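You operate a simulated robot arm through the tools that you are given. There is no shell and no other tool.

The job below is to be done with a simulated robot arm. You get a single attempt, and the scene is never put back.

## Task
The line is bled: unrig the master shell and lift it out of the tester jig.
Fine: grey and orange coupling on their pegs, purple cap in the white cap tray, clamp open, shell on the bench beside the jig.
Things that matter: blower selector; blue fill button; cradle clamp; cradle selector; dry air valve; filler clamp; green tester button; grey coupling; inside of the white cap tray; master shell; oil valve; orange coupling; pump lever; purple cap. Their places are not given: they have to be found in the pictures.

The check looks at the end state, three seconds after you hand in, the way a careful person would. Anything else that was tipped, shoved, dropped, spilled or broken makes it a failure. A push-on lid holds only when it is set on centred and level and pressed home; a screw cap is set on level and turned clockwise until tight.

## Robot
A 6-joint arm with a two-finger parallel gripper, fixed in place. Base frame: the origin is at the foot of the arm, x ahead of it, y to its left, z up. Units: m, rad, N and s.
Its first joint turns from -2.897 to 2.897 rad. Payload 3.91 kg.
Tool frame: the origin (TCP) lies between the finger pads and is the grasp point; the fingertips stand 0.03 m ahead of it; z points along the fingers, y is the line along which they close. The gripper opens to 0.11 m. The fingers are 0.02 m wide and 0.01 m thick; the gripper's body (0.048 by 0.112 m) begins 0.055 m behind the TCP.
Orientation is that of the tool frame in the base frame, as a unit quaternion [w, x, y, z]. With the fingers straight down and closing along the base's y, the tool's x points along the base's -x, its y along +y and its z along -z.

## Interface
- The arm moves only by the tool servo_tool. Its argument "deltas" is text: rows parted by semicolons, each of 7 numbers parted by spaces: the shift along the tool's x, y, z in m, then the turn, a rotation vector about the tool's x, y, z in rad, then the finger opening in m, from 0 to 0.11. In form: x y z ax ay az hand; .... A call has 1 to 20 rows; each row is the pose to reach, as a shift and turn from the pose commanded when the call began, along the tool's axes at that moment. Rows are played at 5 a second. More than 0.05 m and 0.15 rad between two rows, or a gripper value outside its range, and nothing of the call is played. Where a pose cannot be reached the arm comes as near as it can. A force on the tool above 60 N (or 10 N above the force at the start of the call, whichever is more), or a blocked arm, ends the call early, and 0.2 s more pass. Each finger travels about 0.153 m/s and halts on what it meets, pressing with about 35 N; the grip force reading is that of the motor and also rises with nothing between the fingers. The clock runs only during rows and for 0.2 s after the last one: add rows that repeat a pose to give the fingers time. The reply holds the time, the measured pose of the TCP, the force on the tool along the base axes, the opening and the grip force, in the units named above and with some noise, with the torque about the TCP (base axes, N m) and any sound that the robot's microphone picked up.
- Cameras (640 x 400 px; columns grow to the right, rows downward): "scene" is fixed at [0.0513, 0.5004, 1.532]; the picture's right is [0.09, -1.00, 0.00], its down [-0.83, -0.07, -0.56] and it looks along [0.56, 0.05, -0.83] (base axes); focal length 214 px, centre (320, 200). "wrist" rides on the gripper at [0.072, 0.017, -0.103] in the tool frame; the picture's right is [-0.23, 0.97, 0.00], its down [-0.76, -0.18, -0.62] and it looks along [-0.61, -0.14, 0.78] (tool axes); focal length 222 px, centre (320, 200).
- camera(camera): a new picture of that camera. It takes no simulated time.
- measure_at(camera, pixels): for up to 12 pixels [column, row] of the newest picture of that camera ("zoom" is the newest enlarged one), the place [x, y, z] in the base frame of the surface seen there, good to about 0.002 m. It takes no simulated time.
- close_up(camera, box): a new picture of the part [left, top, right, bottom] of that camera's present view, enlarged. It takes no simulated time.
- hand_in(): hands the job in; it is judged then, once.

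Open the gripper and draw the arm clear of the work before you hand the job in, unless the task says otherwise.

The tools are called as a command line: name --argument value ..., lists and objects as JSON in quotes. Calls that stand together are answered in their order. servo_tool: Moves the arm, as the interface text tells. Its arguments: {"type":"object","properties":{"deltas":{"type":"string"}},"required":["deltas"]} The other tools are called the same way: camera (camera) takes a picture; measure_at (camera, pixels) gives the place of the surface under pixels of a picture; close_up (camera, box) takes an enlarged picture of a part of a camera's view; hand_in () hands the job in.

At the start:

```text
t: 0.0
eef_pos: [0.5392, 0.1298, 1.3073]
tcp_rot: [0.0, -0.001, 1.0, 0.0]
contact_force: [-0.3, 0.2, -0.5]
torque: [-0.02, 0.0, 0.01]
opening: 0.11
gripper_force: 0.0
```

scene: 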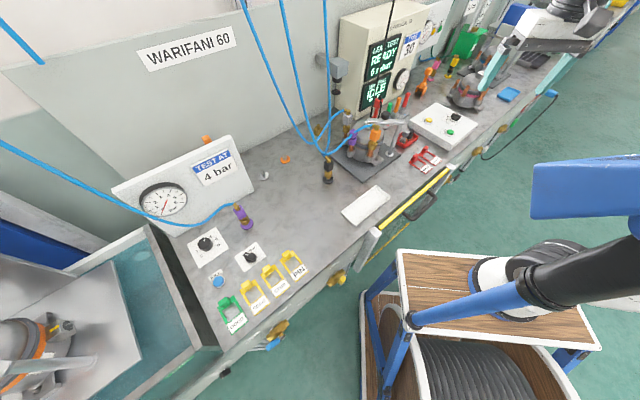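
wrist: 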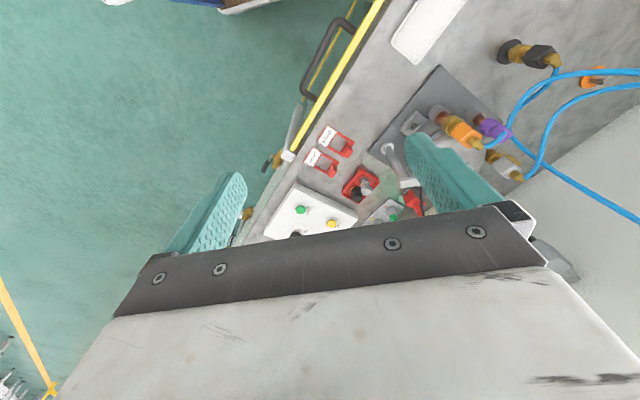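

The scene picture shows a long bench with the tester jig around pixel (370,140). I take enlarged pictures of that area and the surroundings.

close_up --camera "scene" --box '[300, 40, 480, 200]'

close_up --camera "scene" --box '[320, 90, 420, 190]'

close_up --camera "wrist" --box '[260, 0, 640, 240]'

```text
2.50 times, centred on (390, 120) of scene
```

zoom: 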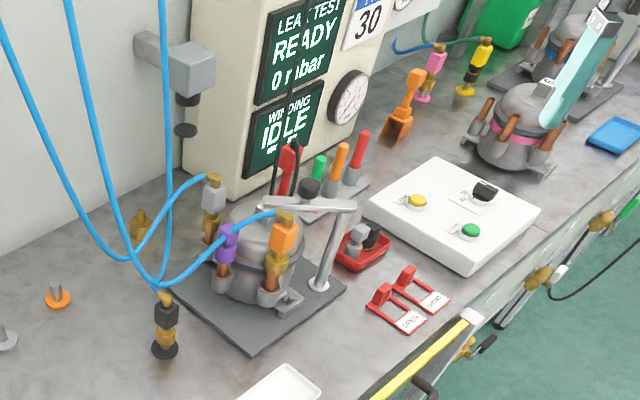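

```text
4.00 times, centred on (370, 140) of scene
```

zoom: 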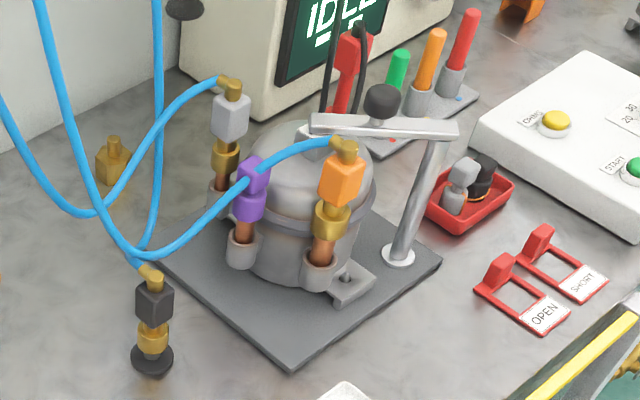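

```text
1.67 times, centred on (450, 120) of wrist
```

zoom: 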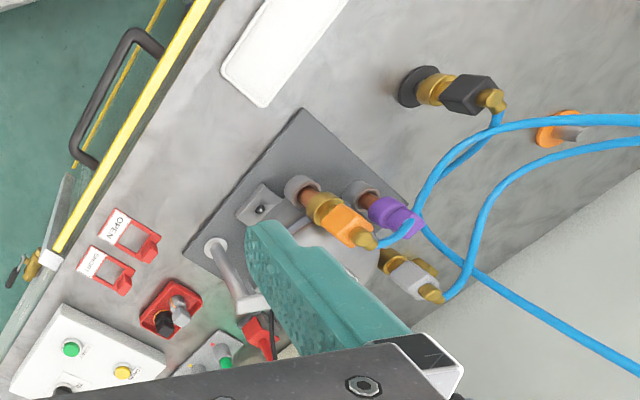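

The jig with shell, orange and grey couplings, purple cap and clamp arm is visible. I look closer at the surroundings: pegs, gauges, screens and the cap tray.

close_up --camera "scene" --box '[240, 130, 400, 230]'

close_up --camera "scene" --box '[310, 10, 450, 110]'

close_up --camera "scene" --box '[100, 120, 310, 340]'

close_up --camera "scene" --box '[400, 0, 560, 130]'

close_up --camera "scene" --box '[320, 0, 640, 200]'

```text
4.00 times, centred on (320, 180) of scene
```

zoom: 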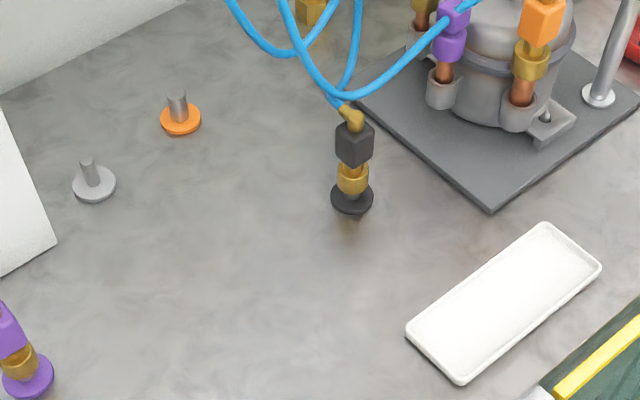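

```text
4.00 times, centred on (380, 60) of scene
```

zoom: 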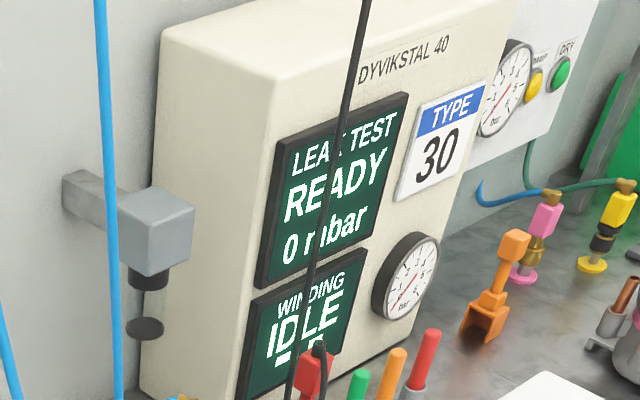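

```text
1.82 times, centred on (205, 230) of scene
```

zoom: 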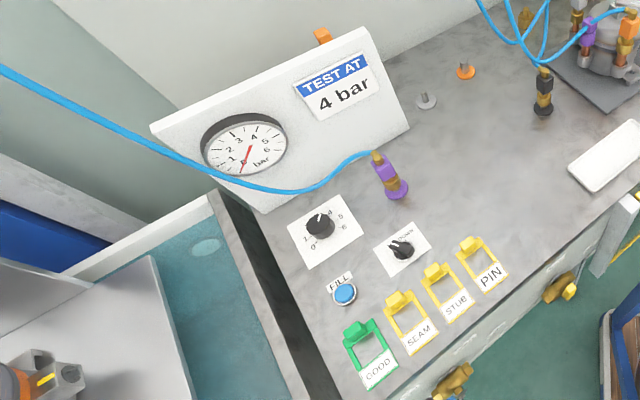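

```text
3.08 times, centred on (480, 65) of scene
```

zoom: 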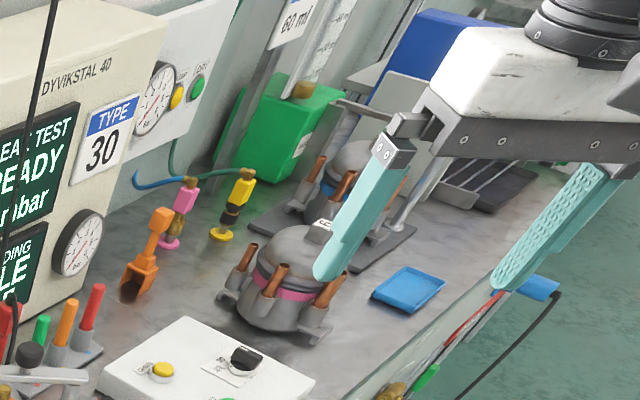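

```text
2.00 times, centred on (480, 100) of scene
```

zoom: 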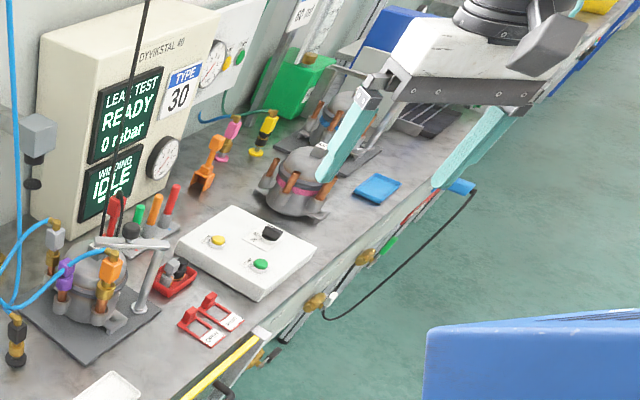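

I measure key points in the scene picture: pegs (285,160), (265,175), tray (366,205), jig plate, shell, couplings and clamp.

camera --camera "scene"

close_up --camera "scene" --box '[320, 90, 420, 190]'

measure_at --camera "zoom" --pixels '[[230, 110], [222, 155], [217, 195], [255, 175], [250, 210], [242, 250], [342, 185], [328, 222], [318, 270], [300, 140], [383, 95], [440, 128]]'

measure_at --camera "zoom" --pixels '[[398, 255], [320, 122], [290, 365], [430, 260], [165, 262], [345, 290], [300, 160], [290, 205], [152, 360], [152, 305], [350, 150], [410, 205]]'

measure_at --camera "scene" --pixels '[[284, 154], [285, 160], [262, 171], [264, 177], [366, 205], [345, 213], [386, 192], [377, 187], [356, 224], [328, 155], [320, 200], [300, 250]]'

```text
taken
```

scene: 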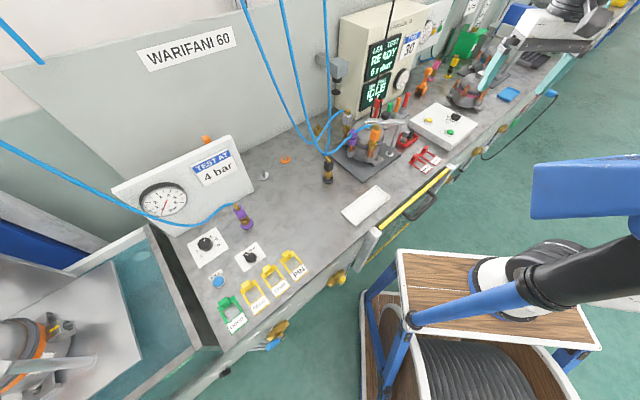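

```text
4.00 times, centred on (370, 140) of scene
```

zoom: 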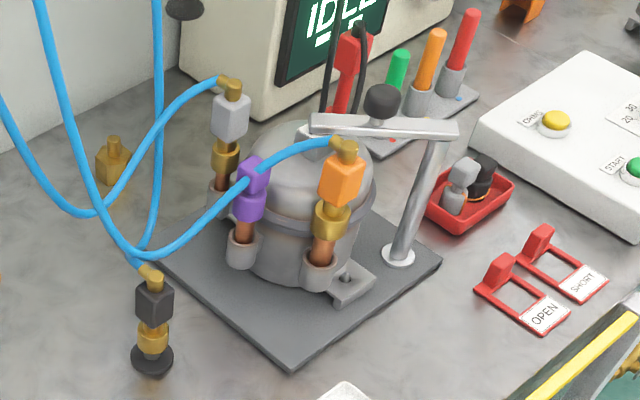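

```text
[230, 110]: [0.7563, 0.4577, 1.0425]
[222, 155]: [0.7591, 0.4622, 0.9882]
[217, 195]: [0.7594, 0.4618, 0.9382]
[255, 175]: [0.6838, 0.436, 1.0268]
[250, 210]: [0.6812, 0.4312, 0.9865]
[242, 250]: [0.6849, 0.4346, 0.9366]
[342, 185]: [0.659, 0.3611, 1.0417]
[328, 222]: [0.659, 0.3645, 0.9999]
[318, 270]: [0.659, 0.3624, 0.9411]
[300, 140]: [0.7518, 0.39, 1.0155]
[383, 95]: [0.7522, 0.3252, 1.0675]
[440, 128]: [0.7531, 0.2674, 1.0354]
```

```text
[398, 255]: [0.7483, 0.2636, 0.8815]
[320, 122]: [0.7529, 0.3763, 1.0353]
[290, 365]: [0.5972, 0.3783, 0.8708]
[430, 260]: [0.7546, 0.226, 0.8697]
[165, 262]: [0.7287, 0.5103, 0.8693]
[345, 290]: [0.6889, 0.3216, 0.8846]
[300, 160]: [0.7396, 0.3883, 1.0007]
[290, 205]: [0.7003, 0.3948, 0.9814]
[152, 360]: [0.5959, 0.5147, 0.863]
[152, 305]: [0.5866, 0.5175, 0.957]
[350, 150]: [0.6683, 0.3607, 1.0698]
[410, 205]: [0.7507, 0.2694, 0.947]
```

```text
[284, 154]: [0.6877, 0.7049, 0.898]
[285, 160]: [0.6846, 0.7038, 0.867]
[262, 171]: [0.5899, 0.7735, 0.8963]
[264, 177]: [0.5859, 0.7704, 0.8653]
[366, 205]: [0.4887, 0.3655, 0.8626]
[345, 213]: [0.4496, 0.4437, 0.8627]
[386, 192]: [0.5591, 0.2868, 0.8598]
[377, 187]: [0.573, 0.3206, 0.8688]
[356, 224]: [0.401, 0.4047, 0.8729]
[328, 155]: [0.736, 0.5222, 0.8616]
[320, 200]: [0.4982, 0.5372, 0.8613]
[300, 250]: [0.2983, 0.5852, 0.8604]
```

Bench top is z≈0.86 and shell ports lie near (0.77,0.46), (0.70,0.44), (0.67,0.36). I measure the blue hoses and black cable to know where they hang before moving the arm.

measure_at --camera "scene" --pixels '[[245, 8], [264, 65], [290, 117], [284, 8], [293, 60], [303, 115], [324, 10], [326, 60], [329, 110], [322, 150], [340, 118], [345, 146]]'

measure_at --camera "scene" --pixels '[[388, 20], [379, 95], [355, 133], [333, 112], [331, 124], [336, 70], [382, 75], [440, 125], [427, 155], [400, 210], [440, 175], [405, 135]]'

close_up --camera "scene" --box '[220, 0, 420, 160]'

```text
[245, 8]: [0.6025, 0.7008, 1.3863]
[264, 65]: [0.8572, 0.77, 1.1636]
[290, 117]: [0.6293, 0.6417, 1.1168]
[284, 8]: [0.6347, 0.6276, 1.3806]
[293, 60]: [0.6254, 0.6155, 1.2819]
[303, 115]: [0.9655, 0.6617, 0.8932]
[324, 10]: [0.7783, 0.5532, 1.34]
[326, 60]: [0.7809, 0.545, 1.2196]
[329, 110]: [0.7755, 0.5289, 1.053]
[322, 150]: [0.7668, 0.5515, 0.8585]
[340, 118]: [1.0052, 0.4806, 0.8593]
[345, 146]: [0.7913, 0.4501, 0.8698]
```

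```text
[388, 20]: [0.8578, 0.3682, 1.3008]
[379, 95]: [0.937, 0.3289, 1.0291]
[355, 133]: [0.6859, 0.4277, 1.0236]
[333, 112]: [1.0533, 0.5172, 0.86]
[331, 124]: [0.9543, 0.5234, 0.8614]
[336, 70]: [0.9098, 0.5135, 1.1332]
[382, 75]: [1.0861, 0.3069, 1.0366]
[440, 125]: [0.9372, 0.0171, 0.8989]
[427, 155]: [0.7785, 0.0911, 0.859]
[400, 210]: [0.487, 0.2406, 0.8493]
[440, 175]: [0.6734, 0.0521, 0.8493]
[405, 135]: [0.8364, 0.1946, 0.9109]
```

```text
2.50 times, centred on (320, 80) of scene
```

zoom: 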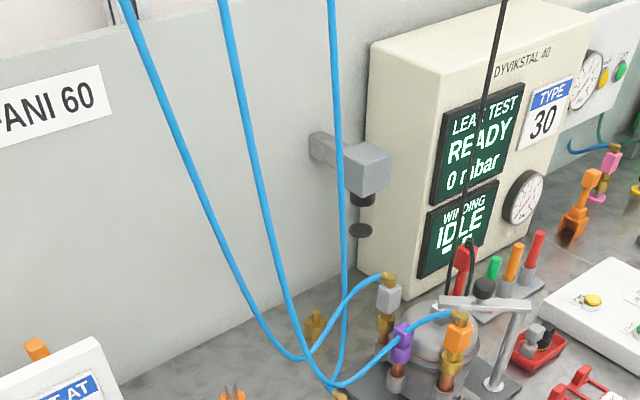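

The hoses hang from above at y≥0.53, so shifting the hand to y≈0.35 at its present height is clear. I move it there for a better wrist view of the jig.

servo_tool --deltas "0 0.03 0 0 0 0 0.11; 0 0.07 0 0 0 0 0.11; 0 0.11 0 0 0 0 0.11; 0 0.15 0 0 0 0 0.11; 0 0.19 0 0 0 0 0.11; 0 0.21 0 0 0 0 0.11; 0 0.21 0 0 0 0 0.11"

camera --camera "wrist"

camera --camera "scene"

```text
t: 1.6
eef_pos: [0.5391, 0.3399, 1.3061]
tcp_rot: [0.0, 0.0, 1.0, 0.0]
contact_force: [0.4, 0.2, -1.2]
torque: [0.01, -0.01, -0.01]
opening: 0.1101
gripper_force: 0.3
```

```text
taken
```

wrist: 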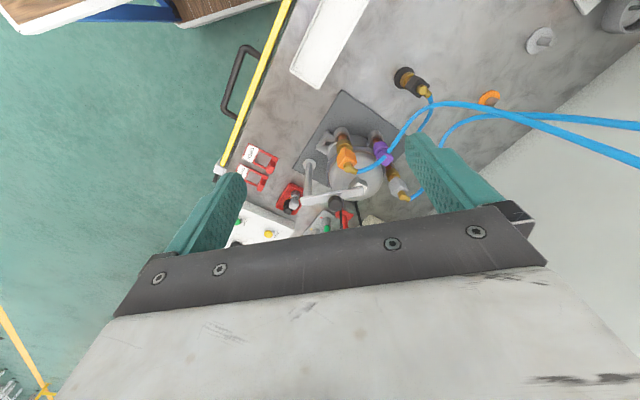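

```text
taken
```

scene: 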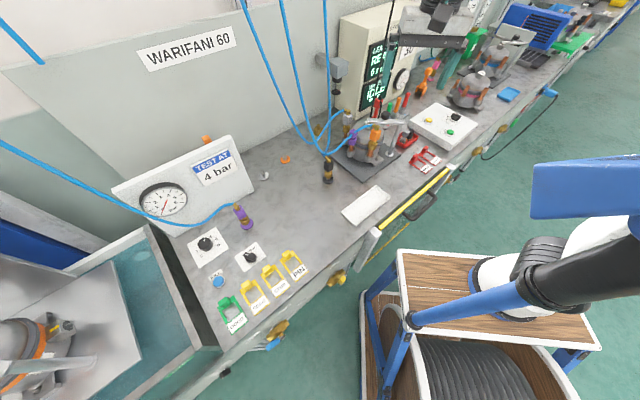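

The arm moved fine. I enlarge the wrist view of the jig and the scene view of the other jigs to understand how the clamp looks open or closed.

close_up --camera "wrist" --box '[240, 60, 460, 240]'

close_up --camera "scene" --box '[430, 20, 560, 120]'

close_up --camera "scene" --box '[460, 10, 640, 110]'

close_up --camera "scene" --box '[0, 240, 200, 400]'

```text
2.22 times, centred on (350, 150) of wrist
```

zoom: 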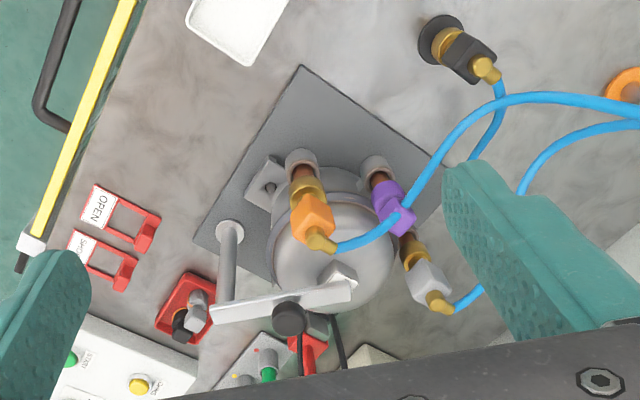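

```text
4.00 times, centred on (495, 70) of scene
```

zoom: 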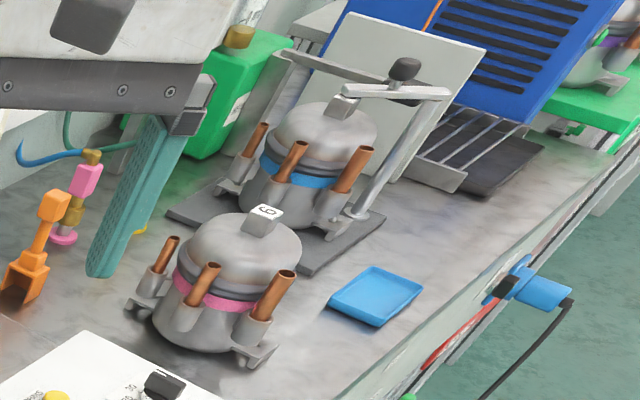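

```text
3.56 times, centred on (550, 60) of scene
```

zoom: 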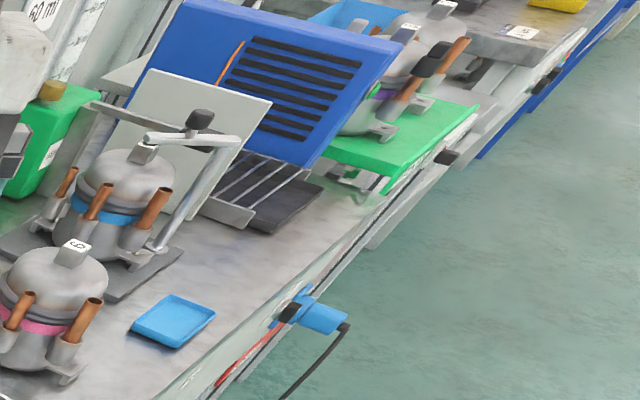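

```text
2.50 times, centred on (100, 320) of scene
```

zoom: 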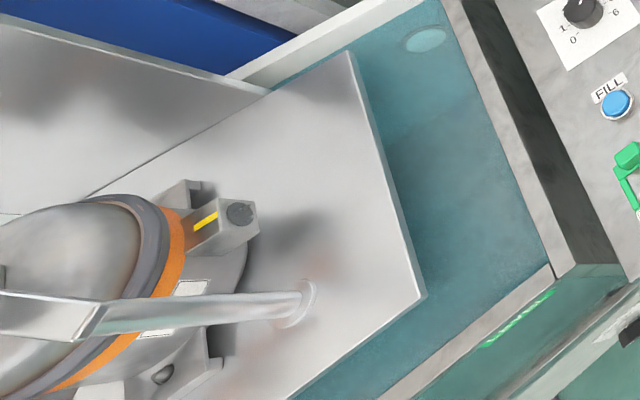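

I zoom further on the clamp bar and post from both cameras to see how it pivots.

close_up --camera "wrist" --box '[290, 140, 390, 230]'

close_up --camera "scene" --box '[380, 100, 420, 140]'

close_up --camera "scene" --box '[335, 100, 415, 180]'

close_up --camera "scene" --box '[480, 30, 540, 80]'

```text
4.44 times, centred on (340, 185) of wrist
```

zoom: 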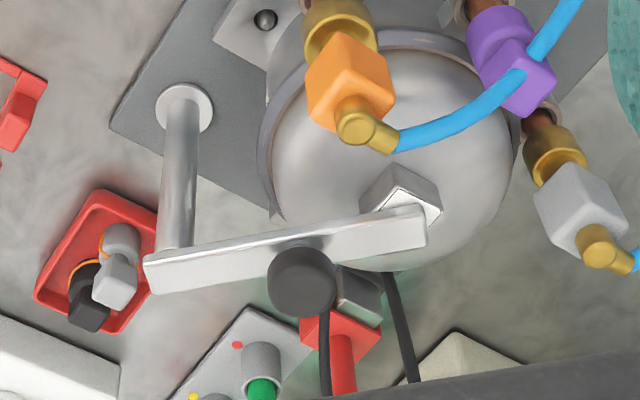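

```text
10.00 times, centred on (400, 120) of scene
```

zoom: 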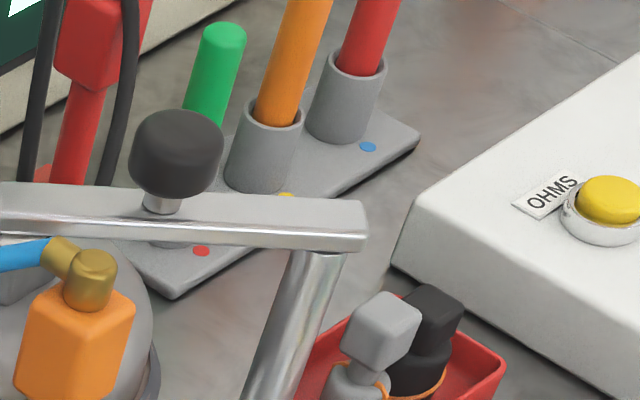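

```text
5.00 times, centred on (375, 140) of scene
```

zoom: 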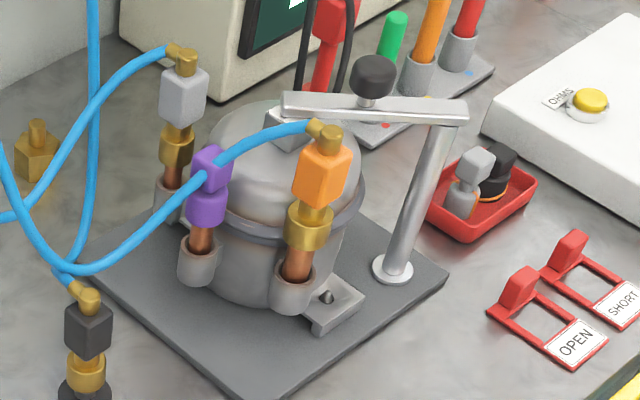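

```text
8.00 times, centred on (510, 55) of scene
```

zoom: 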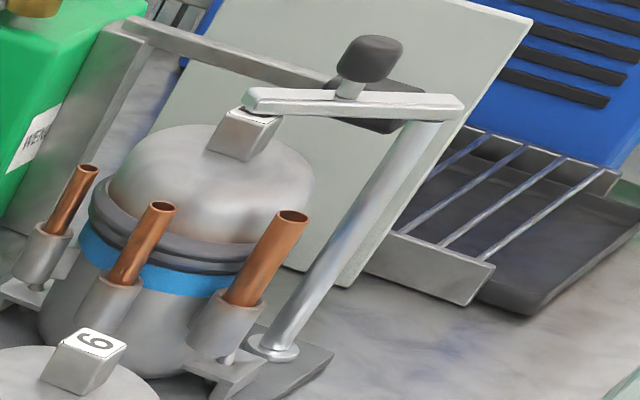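

The bar sits on a vertical post with a knob handle; the couplings must come off first. I zoom in on the orange and grey couplings to find the cube orientation and hose direction.

close_up --camera "scene" --box '[355, 115, 395, 165]'

measure_at --camera "zoom" --pixels '[[300, 200], [325, 210], [350, 165], [330, 180], [300, 260], [340, 280]]'

close_up --camera "wrist" --box '[325, 120, 425, 210]'

```text
8.00 times, centred on (375, 140) of scene
```

zoom: 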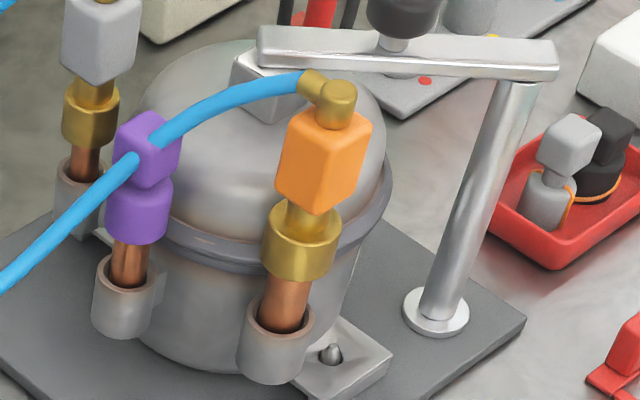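

```text
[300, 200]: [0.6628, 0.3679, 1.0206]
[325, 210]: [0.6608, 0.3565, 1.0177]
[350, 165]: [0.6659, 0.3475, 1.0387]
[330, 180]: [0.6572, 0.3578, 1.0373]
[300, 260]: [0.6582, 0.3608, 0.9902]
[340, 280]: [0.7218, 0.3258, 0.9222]
```

```text
4.44 times, centred on (375, 165) of wrist
```

zoom: 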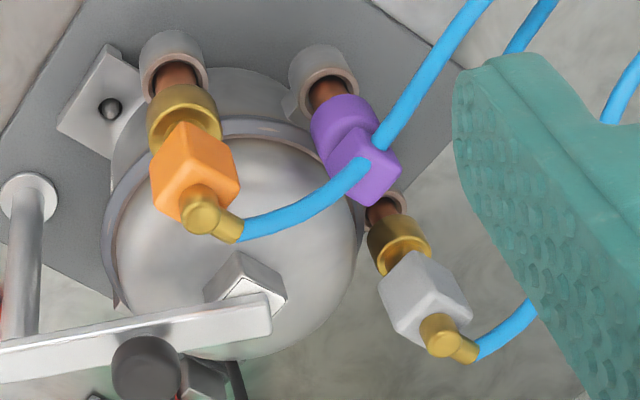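

I measure several points across the visible faces of the orange, grey and purple cubes to get their yaw and sizes.

close_up --camera "scene" --box '[366, 118, 386, 148]'

close_up --camera "scene" --box '[340, 105, 360, 135]'

close_up --camera "scene" --box '[345, 122, 370, 152]'

```text
13.33 times, centred on (376, 133) of scene
```

zoom: 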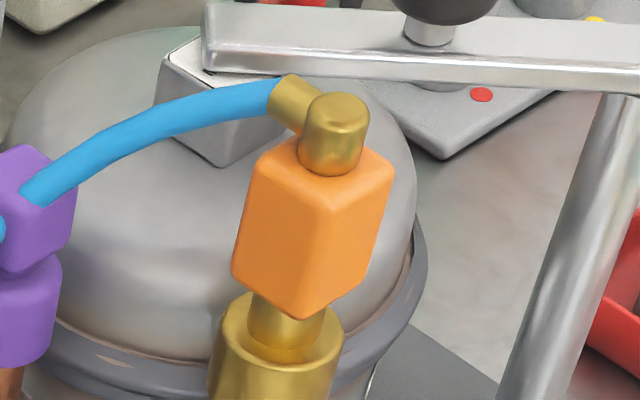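

```text
13.33 times, centred on (350, 120) of scene
```

zoom: 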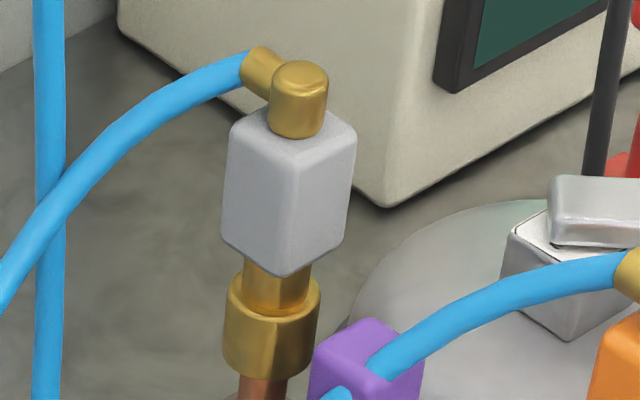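

```text
13.33 times, centred on (358, 137) of scene
```

zoom: 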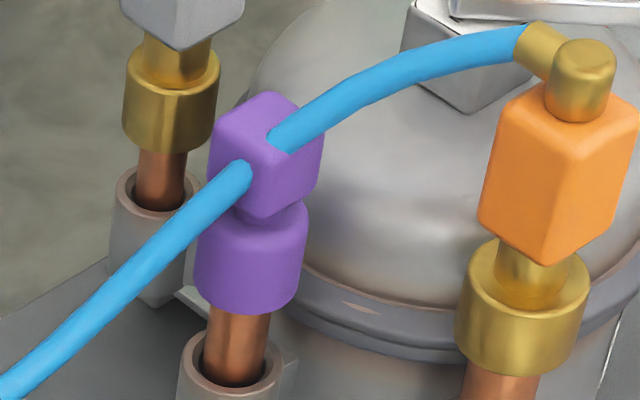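

The hose visibly passes through the purple cap, so it is only drawn. I measure points on the purple/orange cube faces in this newest zoom.

measure_at --camera "zoom" --pixels '[[220, 155], [250, 200], [300, 200], [317, 180], [248, 265], [300, 265], [500, 180], [545, 215], [560, 215], [610, 180], [475, 310], [580, 310]]'

measure_at --camera "zoom" --pixels '[[250, 105], [300, 110], [270, 130], [215, 145], [320, 140], [580, 60], [600, 50], [535, 45], [535, 110], [620, 110], [195, 300], [245, 312]]'

close_up --camera "scene" --box '[366, 118, 386, 148]'

measure_at --camera "zoom" --pixels '[[255, 185], [290, 215], [325, 235], [345, 220], [385, 185], [265, 150], [320, 205], [385, 160], [335, 110], [290, 85], [340, 150], [270, 360]]'

close_up --camera "scene" --box '[340, 105, 360, 135]'

measure_at --camera "zoom" --pixels '[[235, 150], [265, 175], [290, 190], [310, 180], [345, 155], [300, 75], [260, 60], [245, 120], [295, 155], [350, 130], [275, 320], [280, 365]]'

```text
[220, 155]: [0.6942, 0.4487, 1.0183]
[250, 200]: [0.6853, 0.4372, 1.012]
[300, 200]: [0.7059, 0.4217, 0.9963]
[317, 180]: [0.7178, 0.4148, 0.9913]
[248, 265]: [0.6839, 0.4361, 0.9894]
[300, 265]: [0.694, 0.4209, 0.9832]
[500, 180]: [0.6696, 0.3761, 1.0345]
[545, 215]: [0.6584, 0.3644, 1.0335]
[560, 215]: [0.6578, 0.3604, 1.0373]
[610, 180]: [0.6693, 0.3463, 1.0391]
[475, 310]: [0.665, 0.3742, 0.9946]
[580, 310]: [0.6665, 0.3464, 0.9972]
```

```text
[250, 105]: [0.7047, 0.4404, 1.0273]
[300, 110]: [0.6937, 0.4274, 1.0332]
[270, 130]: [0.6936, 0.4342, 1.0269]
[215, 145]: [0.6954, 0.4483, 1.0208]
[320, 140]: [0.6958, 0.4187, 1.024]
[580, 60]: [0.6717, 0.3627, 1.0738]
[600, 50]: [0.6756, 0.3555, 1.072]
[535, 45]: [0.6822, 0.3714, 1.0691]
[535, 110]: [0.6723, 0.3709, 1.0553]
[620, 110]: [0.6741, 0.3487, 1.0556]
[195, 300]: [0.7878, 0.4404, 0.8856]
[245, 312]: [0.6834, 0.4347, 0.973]
```

```text
13.33 times, centred on (376, 133) of scene
```

zoom: 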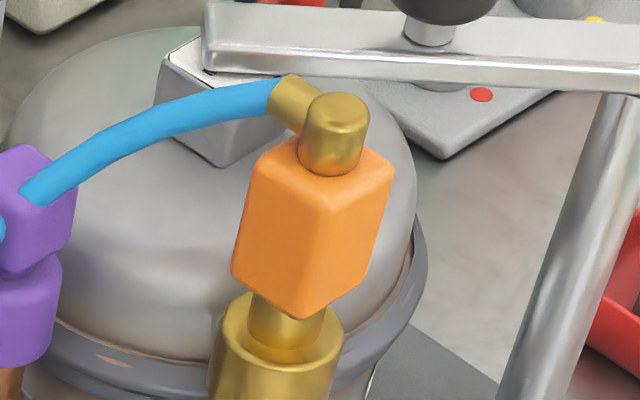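

```text
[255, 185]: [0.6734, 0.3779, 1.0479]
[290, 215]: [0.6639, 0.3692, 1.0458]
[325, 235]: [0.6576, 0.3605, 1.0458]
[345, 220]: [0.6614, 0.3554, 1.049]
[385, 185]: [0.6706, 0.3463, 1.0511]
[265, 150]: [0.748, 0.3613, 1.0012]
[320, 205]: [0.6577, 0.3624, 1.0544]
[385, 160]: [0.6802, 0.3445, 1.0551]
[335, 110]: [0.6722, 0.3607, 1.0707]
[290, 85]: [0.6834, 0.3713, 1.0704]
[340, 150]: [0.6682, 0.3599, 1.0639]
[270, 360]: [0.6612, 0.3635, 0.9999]
```

```text
13.33 times, centred on (350, 120) of scene
```

zoom: 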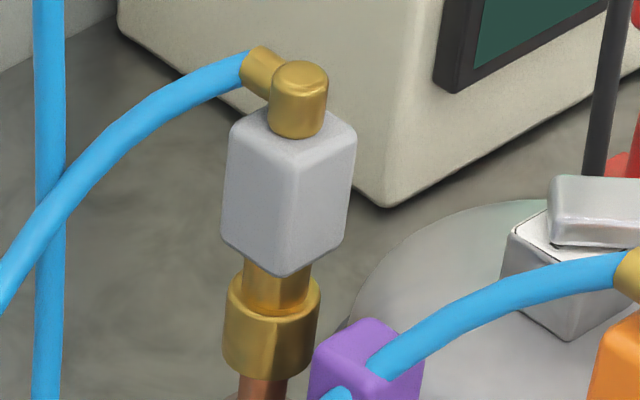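

```text
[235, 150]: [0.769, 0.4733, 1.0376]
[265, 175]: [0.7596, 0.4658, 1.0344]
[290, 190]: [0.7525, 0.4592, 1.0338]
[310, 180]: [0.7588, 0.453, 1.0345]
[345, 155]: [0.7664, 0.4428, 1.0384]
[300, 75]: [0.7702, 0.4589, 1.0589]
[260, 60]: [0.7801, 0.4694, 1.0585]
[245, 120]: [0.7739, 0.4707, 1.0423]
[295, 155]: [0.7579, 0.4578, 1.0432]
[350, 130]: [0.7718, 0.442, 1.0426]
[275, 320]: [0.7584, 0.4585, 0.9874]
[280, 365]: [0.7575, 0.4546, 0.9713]
```

The cubes are turned about 45° with elbows toward (+x,+y); orange cube centre is about (0.675,0.361), grey about (0.771,0.459). I now look at the black coupling seated on its peg as the reference and at the two empty pegs.

close_up --camera "scene" --box '[314, 144, 344, 189]'

measure_at --camera "zoom" --pixels '[[320, 200], [300, 170], [345, 170], [320, 240], [320, 270], [320, 320], [320, 350], [285, 335], [365, 335], [320, 220], [325, 120], [320, 290]]'

close_up --camera "scene" --box '[255, 145, 295, 185]'

measure_at --camera "zoom" --pixels '[[455, 125], [460, 125], [465, 128], [475, 165], [430, 245], [525, 245], [480, 215], [480, 270], [110, 245], [125, 300], [120, 350], [125, 270]]'

```text
8.89 times, centred on (329, 166) of scene
```

zoom: 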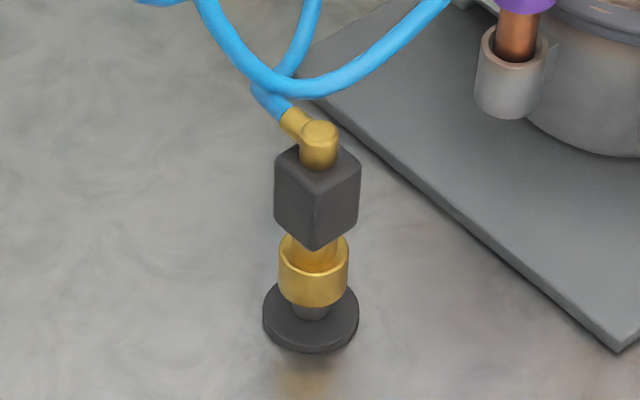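

```text
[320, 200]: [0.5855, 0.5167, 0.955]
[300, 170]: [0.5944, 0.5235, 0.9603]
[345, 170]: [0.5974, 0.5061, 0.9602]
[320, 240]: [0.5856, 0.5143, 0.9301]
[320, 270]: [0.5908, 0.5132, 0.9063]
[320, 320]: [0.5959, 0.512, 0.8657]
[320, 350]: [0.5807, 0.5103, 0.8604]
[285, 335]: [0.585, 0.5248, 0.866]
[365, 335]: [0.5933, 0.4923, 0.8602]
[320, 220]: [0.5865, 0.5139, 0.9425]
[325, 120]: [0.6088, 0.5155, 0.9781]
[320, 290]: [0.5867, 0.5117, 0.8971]
```

```text
10.00 times, centred on (275, 165) of scene
```

zoom: 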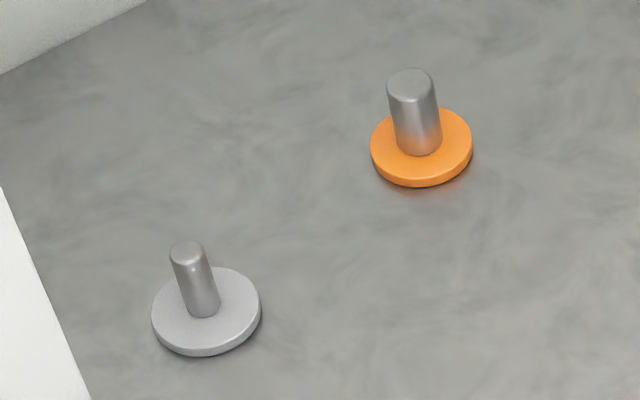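

```text
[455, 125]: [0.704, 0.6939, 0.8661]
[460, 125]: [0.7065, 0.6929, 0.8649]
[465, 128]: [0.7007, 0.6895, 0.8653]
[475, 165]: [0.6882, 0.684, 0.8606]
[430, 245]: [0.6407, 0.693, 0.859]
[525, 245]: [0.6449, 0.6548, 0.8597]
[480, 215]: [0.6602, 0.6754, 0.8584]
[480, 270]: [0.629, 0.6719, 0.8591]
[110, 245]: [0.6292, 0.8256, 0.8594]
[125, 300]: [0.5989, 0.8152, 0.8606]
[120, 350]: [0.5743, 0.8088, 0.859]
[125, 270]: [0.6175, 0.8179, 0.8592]
```

I measure the peg tops and discs properly in this newest zoom: orange top (410,83), grey top (186,253).

measure_at --camera "zoom" --pixels '[[410, 83], [390, 88], [430, 88], [410, 72], [414, 100], [186, 253], [172, 256], [202, 256], [187, 245], [190, 270], [375, 148], [470, 148]]'

measure_at --camera "zoom" --pixels '[[440, 112], [420, 180], [400, 120], [155, 315], [257, 310], [232, 272], [205, 350], [215, 300], [420, 150], [192, 312], [420, 165], [205, 335]]'

```text
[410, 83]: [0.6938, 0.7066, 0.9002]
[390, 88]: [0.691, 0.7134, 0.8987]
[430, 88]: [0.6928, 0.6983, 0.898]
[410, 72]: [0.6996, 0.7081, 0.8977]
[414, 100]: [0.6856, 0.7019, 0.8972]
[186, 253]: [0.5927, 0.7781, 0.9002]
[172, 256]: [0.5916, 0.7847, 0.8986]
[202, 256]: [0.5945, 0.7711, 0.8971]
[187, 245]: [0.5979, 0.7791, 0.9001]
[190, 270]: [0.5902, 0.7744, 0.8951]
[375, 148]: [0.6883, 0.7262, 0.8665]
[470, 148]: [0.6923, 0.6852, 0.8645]
```

```text
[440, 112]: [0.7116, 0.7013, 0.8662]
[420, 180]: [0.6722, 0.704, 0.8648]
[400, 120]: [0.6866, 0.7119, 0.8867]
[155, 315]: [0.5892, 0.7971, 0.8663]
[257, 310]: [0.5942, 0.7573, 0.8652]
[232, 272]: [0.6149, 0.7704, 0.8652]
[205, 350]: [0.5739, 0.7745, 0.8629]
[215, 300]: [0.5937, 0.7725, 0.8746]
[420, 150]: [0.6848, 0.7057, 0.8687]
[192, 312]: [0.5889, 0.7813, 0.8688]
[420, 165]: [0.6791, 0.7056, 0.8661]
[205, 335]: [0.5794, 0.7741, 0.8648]
```

Peg axes come out at about orange (0.692,0.706) and grey (0.594,0.777), tops at z≈0.899. I turn the hand 45° so the fingers close across the couplings' elbows and lower it a little toward the jig for a closer look.

servo_tool --deltas "-0.010 -0.007 0.018 0 0 -0.131 0.09; -0.020 -0.013 0.036 0 0 -0.262 0.07; -0.030 -0.020 0.053 0 0 -0.393 0.07; -0.041 -0.027 0.071 0 0 -0.524 0.07; -0.051 -0.033 0.089 0 0 -0.654 0.07; -0.061 -0.040 0.107 0 0 -0.785 0.07; -0.061 -0.040 0.107 0 0 -0.785 0.07"

camera --camera "wrist"

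camera --camera "scene"

```text
t: 3.2
eef_pos: [0.6012, 0.2999, 1.2017]
tcp_rot: [0.0, -0.383, 0.924, 0.0]
contact_force: [-1.2, -0.3, -1.1]
torque: [0.0, 0.01, 0.01]
opening: 0.07
gripper_force: 0.0
```

```text
taken
```

wrist: 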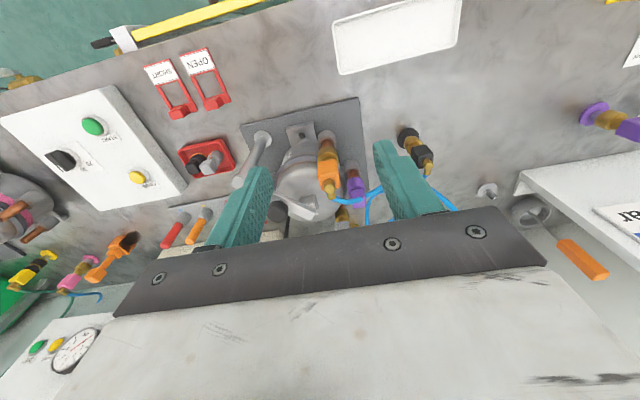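

```text
taken
```

scene: 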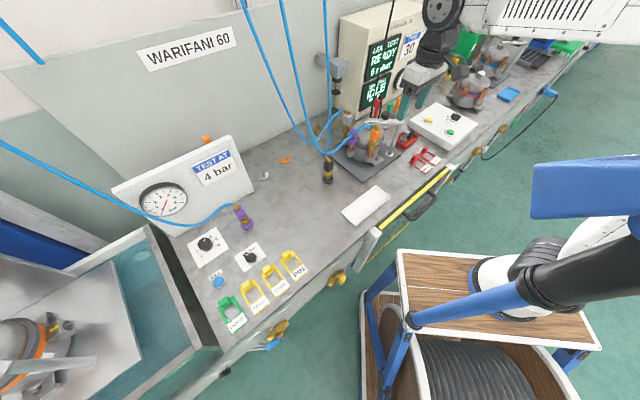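

The hand is at (0.601,0.300,1.20) with the 45° yaw. I enlarge the wrist view of the couplings to verify the alignment with the orange cube.

close_up --camera "wrist" --box '[250, 100, 410, 240]'

measure_at --camera "wrist" --pixels '[[330, 190], [326, 175], [325, 160], [357, 197], [355, 183], [293, 210], [310, 205], [285, 207], [425, 160], [487, 190], [395, 40], [325, 140]]'

```text
2.86 times, centred on (330, 170) of wrist
```

zoom: 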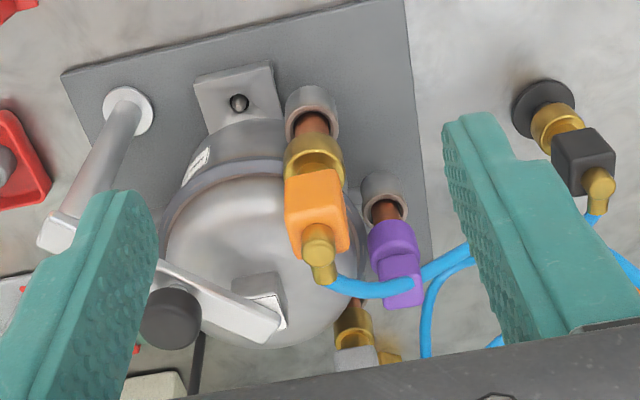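

```text
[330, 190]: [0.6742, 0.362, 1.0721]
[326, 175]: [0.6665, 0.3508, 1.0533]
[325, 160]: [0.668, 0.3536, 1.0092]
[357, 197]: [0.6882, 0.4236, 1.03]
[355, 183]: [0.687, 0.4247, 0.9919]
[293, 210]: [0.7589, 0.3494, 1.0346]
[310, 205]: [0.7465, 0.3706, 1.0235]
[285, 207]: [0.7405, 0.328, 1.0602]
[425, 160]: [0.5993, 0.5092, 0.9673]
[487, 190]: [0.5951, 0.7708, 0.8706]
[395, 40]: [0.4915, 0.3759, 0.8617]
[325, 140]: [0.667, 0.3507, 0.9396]
```

The orange cube lines up with the fingers, elbow top at (330,190) = (0.674,0.362,1.072). I move above it and tilt the fingers about 20° outward around the closing axis, so that the same grip can reach the far pegs.

servo_tool --deltas "-0.019 -0.002 0.01 0 -0.07 0 0.07; -0.038 -0.004 0.02 0 -0.14 0 0.07; -0.058 -0.006 0.035 0 -0.21 0 0.07; -0.077 -0.008 0.05 0 -0.28 0 0.07; -0.0962 -0.0104 0.068 0 -0.35 0 0.07; -0.0962 -0.0104 0.068 0 -0.35 0 0.07; -0.0962 -0.0104 0.068 0 -0.35 0 0.07"

camera --camera "wrist"

close_up --camera "scene" --box '[320, 60, 440, 180]'

```text
t: 4.8
eef_pos: [0.6746, 0.3599, 1.1316]
tcp_rot: [0.161, -0.377, 0.91, 0.067]
contact_force: [-0.6, 0.3, 0.0]
torque: [0.01, -0.01, 0.02]
opening: 0.0703
gripper_force: 0.2
```

```text
taken
```

wrist: 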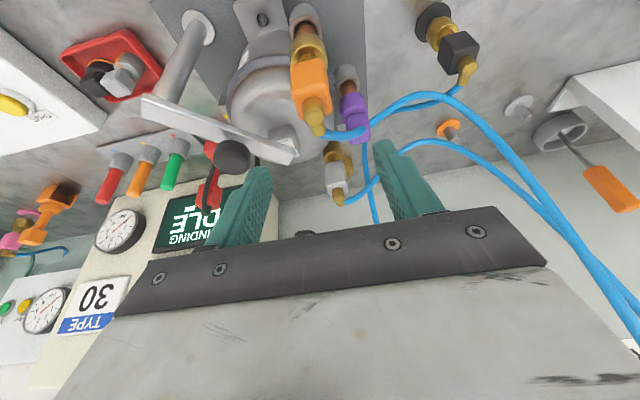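

```text
3.33 times, centred on (380, 120) of scene
```

zoom: 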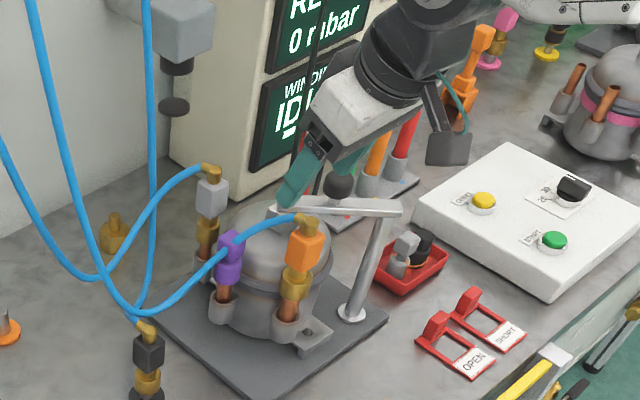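

The hand is over the orange coupling; the tool axis leans 20° outward. I descend straight down about 95 mm with fingers at 0.07 so that they straddle the orange cube.

servo_tool --deltas "0.0055 0 0.0193 0 0 0 0.07; 0.0123 0 0.0381 0 0 0 0.07; 0.0192 0 0.0568 0 0 0 0.07; 0.0260 0 0.0756 0 0 0 0.07; 0.0312 0 0.0897 0 0 0 0.07; 0.0312 0 0.0897 0 0 0 0.07"

camera --camera "wrist"

close_up --camera "scene" --box '[340, 80, 420, 170]'

```text
t: 6.2
eef_pos: [0.6765, 0.363, 1.0361]
tcp_rot: [0.16, -0.377, 0.91, 0.067]
contact_force: [0.7, 0.3, 0.2]
torque: [-0.01, 0.01, 0.02]
opening: 0.0701
gripper_force: 0.1
```

```text
taken
```

wrist: 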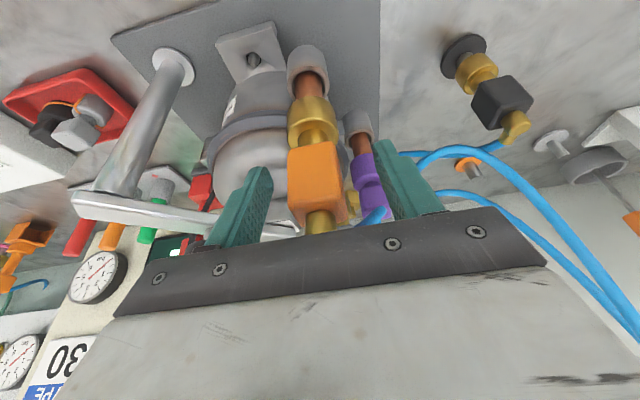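

```text
4.44 times, centred on (380, 125) of scene
```

zoom: 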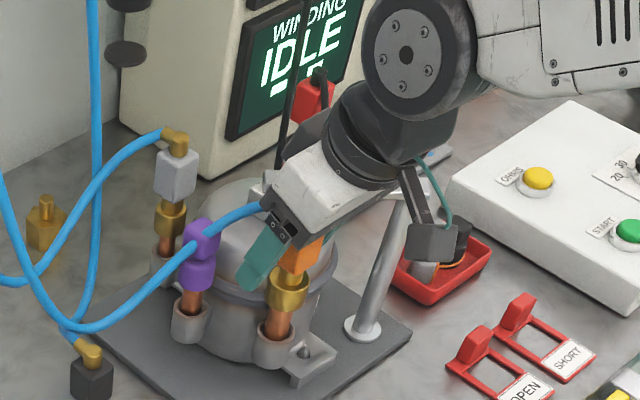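

The orange cube sits between the fingers at (316,170). I close the fingers gently on it.

servo_tool --deltas "0 0 0 0 0 0 0.05; 0 0 0 0 0 0 0.035; 0 0 0 0 0 0 0.028; 0 0 0 0 0 0 0.015; 0 0 0 0 0 0 0.01; 0 0 0 0 0 0 0.01; 0 0 0 0 0 0 0.01"

camera --camera "wrist"

```text
t: 7.8
eef_pos: [0.6758, 0.3632, 1.0369]
tcp_rot: [0.162, -0.376, 0.91, 0.067]
contact_force: [1.6, -1.9, -0.1]
torque: [-0.2, -0.15, -0.21]
opening: 0.028
gripper_force: 35.0
```

```text
taken
```

wrist: 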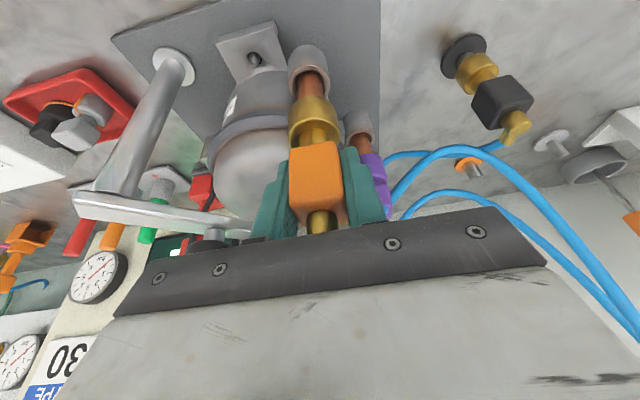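

The cube is held (opening 0.028, 35 N). I pull straight up slowly, watching the force.

servo_tool --deltas "-0.0010 0 -0.0028 0 0 0 0.01; -0.0021 0 -0.0056 0 0 0 0.01; -0.0034 0 -0.0094 0 0 0 0.01; -0.0051 0 -0.0141 0 0 0 0.01"

camera --camera "wrist"

```text
t: 8.8
eef_pos: [0.6764, 0.3627, 1.0522]
tcp_rot: [0.161, -0.376, 0.91, 0.067]
contact_force: [0.7, -0.2, -0.8]
torque: [-0.02, 0.02, 0.0]
opening: 0.0274
gripper_force: 34.8
```

```text
taken
```

wrist: 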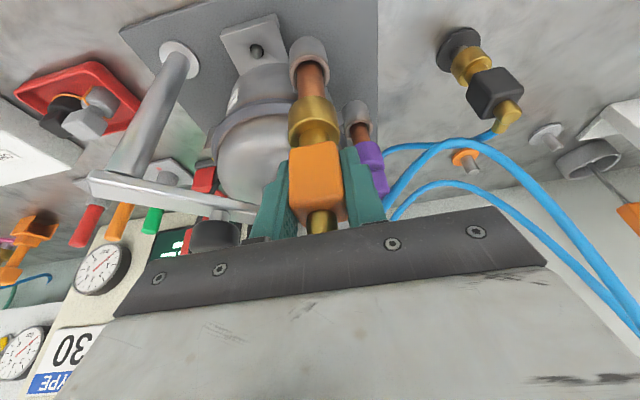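

The coupling slides up freely with almost no force. I continue upward another 70 mm to clear the tube.

servo_tool --deltas "-0.0034 0 -0.0094 0 0 0 0.01; -0.0069 0 -0.0188 0 0 0 0.01; -0.0103 0 -0.0282 0 0 0 0.01; -0.0137 0 -0.0376 0 0 0 0.01; -0.0189 0 -0.0516 0 0 0 0.01; -0.0240 0 -0.0657 0 0 0 0.01; -0.0240 0 -0.0657 0 0 0 0.01"

camera --camera "wrist"

close_up --camera "scene" --box '[330, 60, 430, 170]'

```text
t: 10.4
eef_pos: [0.676, 0.3632, 1.1228]
tcp_rot: [0.161, -0.377, 0.91, 0.067]
contact_force: [-0.3, -0.1, -0.5]
torque: [0.02, 0.0, 0.01]
opening: 0.0275
gripper_force: 34.9
```

```text
taken
```

wrist: 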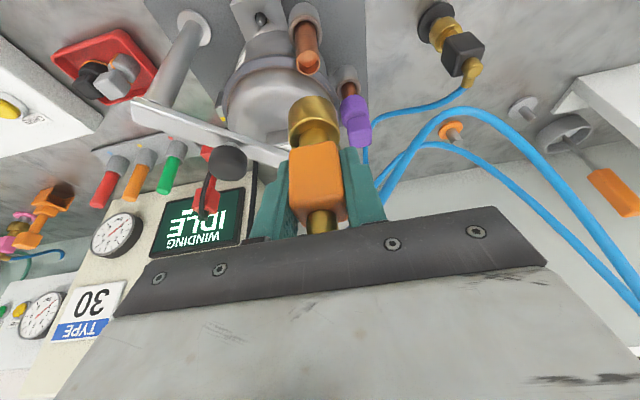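

```text
3.64 times, centred on (380, 115) of scene
```

zoom: 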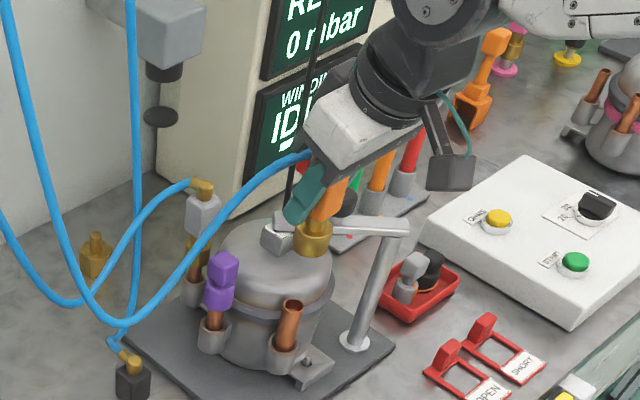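

The orange coupling is off and hangs vertical in the grip. I carry it, staying above and in front of the purple cap and black coupling, to above the orange peg at (0.692,0.706).

servo_tool --deltas "-0.0135 0.0212 -0.0164 0 0 0 0.01; -0.0269 0.0530 -0.0221 0 0 0 0.01; -0.0468 0.0884 -0.0149 0 0 0 0.01; -0.0701 0.1202 -0.0064 0 0 0 0.01; -0.0966 0.1485 0.0033 0 0 0 0.01; -0.1231 0.1732 0.0236 0 0 0 0.01; -0.1494 0.1944 0.0546 0 0 0 0.01; -0.1777 0.2135 0.0862 0 0 0 0.01; -0.2014 0.2234 0.1162 0 0 0 0.01; -0.2178 0.2312 0.1435 0 0 0 0.01; -0.2178 0.2312 0.1435 0 0 0 0.01"

camera --camera "wrist"

camera --camera "scene"

```text
t: 12.8
eef_pos: [0.6943, 0.7039, 1.0595]
tcp_rot: [0.161, -0.376, 0.91, 0.066]
contact_force: [-0.1, -0.3, -0.7]
torque: [0.0, -0.01, 0.02]
opening: 0.0277
gripper_force: 34.9
```

```text
taken
```

wrist: 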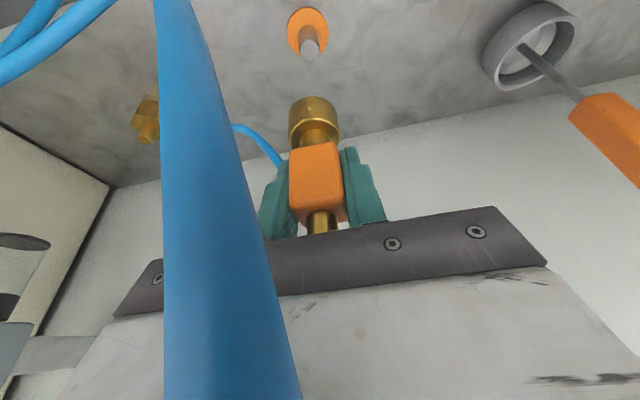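

```text
taken
```

scene: 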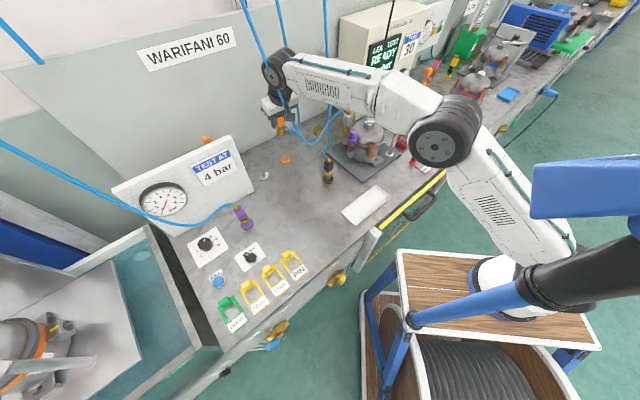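

The arm reached (0.694,0.704,1.06) with the coupling. I measure the coupling's collar and the peg in both enlarged views to align them.

close_up --camera "wrist" --box '[260, 0, 380, 160]'

measure_at --camera "wrist" --pixels '[[313, 100], [292, 125], [338, 125], [315, 135], [313, 115], [310, 45], [308, 57], [317, 48], [301, 48], [290, 30], [328, 30], [308, 10]]'

close_up --camera "scene" --box '[260, 100, 310, 180]'

```text
2.50 times, centred on (320, 80) of wrist
```

zoom: 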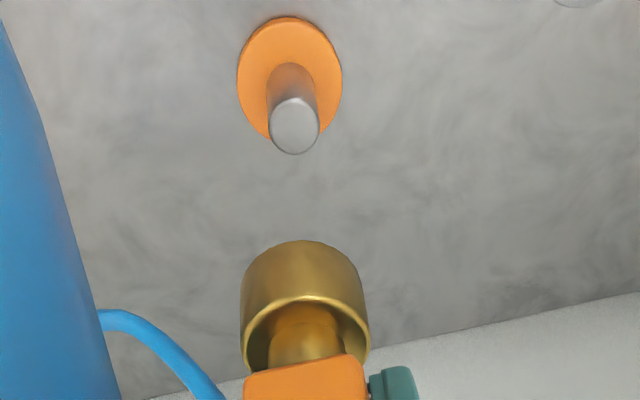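

```text
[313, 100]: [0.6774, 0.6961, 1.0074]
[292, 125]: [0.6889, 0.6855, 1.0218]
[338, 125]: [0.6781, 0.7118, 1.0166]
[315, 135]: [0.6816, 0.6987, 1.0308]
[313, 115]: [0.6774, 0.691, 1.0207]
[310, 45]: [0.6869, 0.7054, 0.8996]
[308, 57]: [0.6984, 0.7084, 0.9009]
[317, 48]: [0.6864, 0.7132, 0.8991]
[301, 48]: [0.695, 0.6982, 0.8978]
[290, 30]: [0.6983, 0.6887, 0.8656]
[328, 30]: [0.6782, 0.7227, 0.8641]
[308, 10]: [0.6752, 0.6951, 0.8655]
```

```text
5.00 times, centred on (285, 140) of scene
```

zoom: 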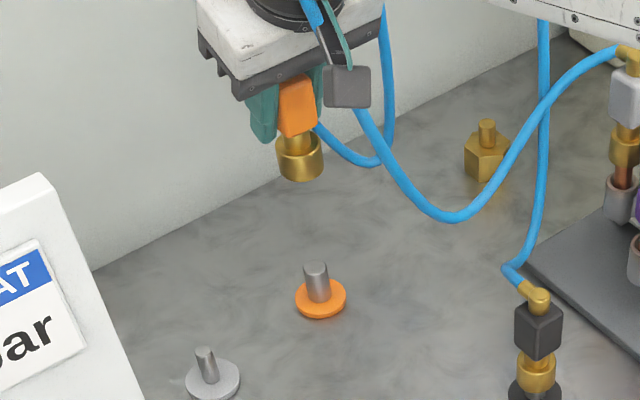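

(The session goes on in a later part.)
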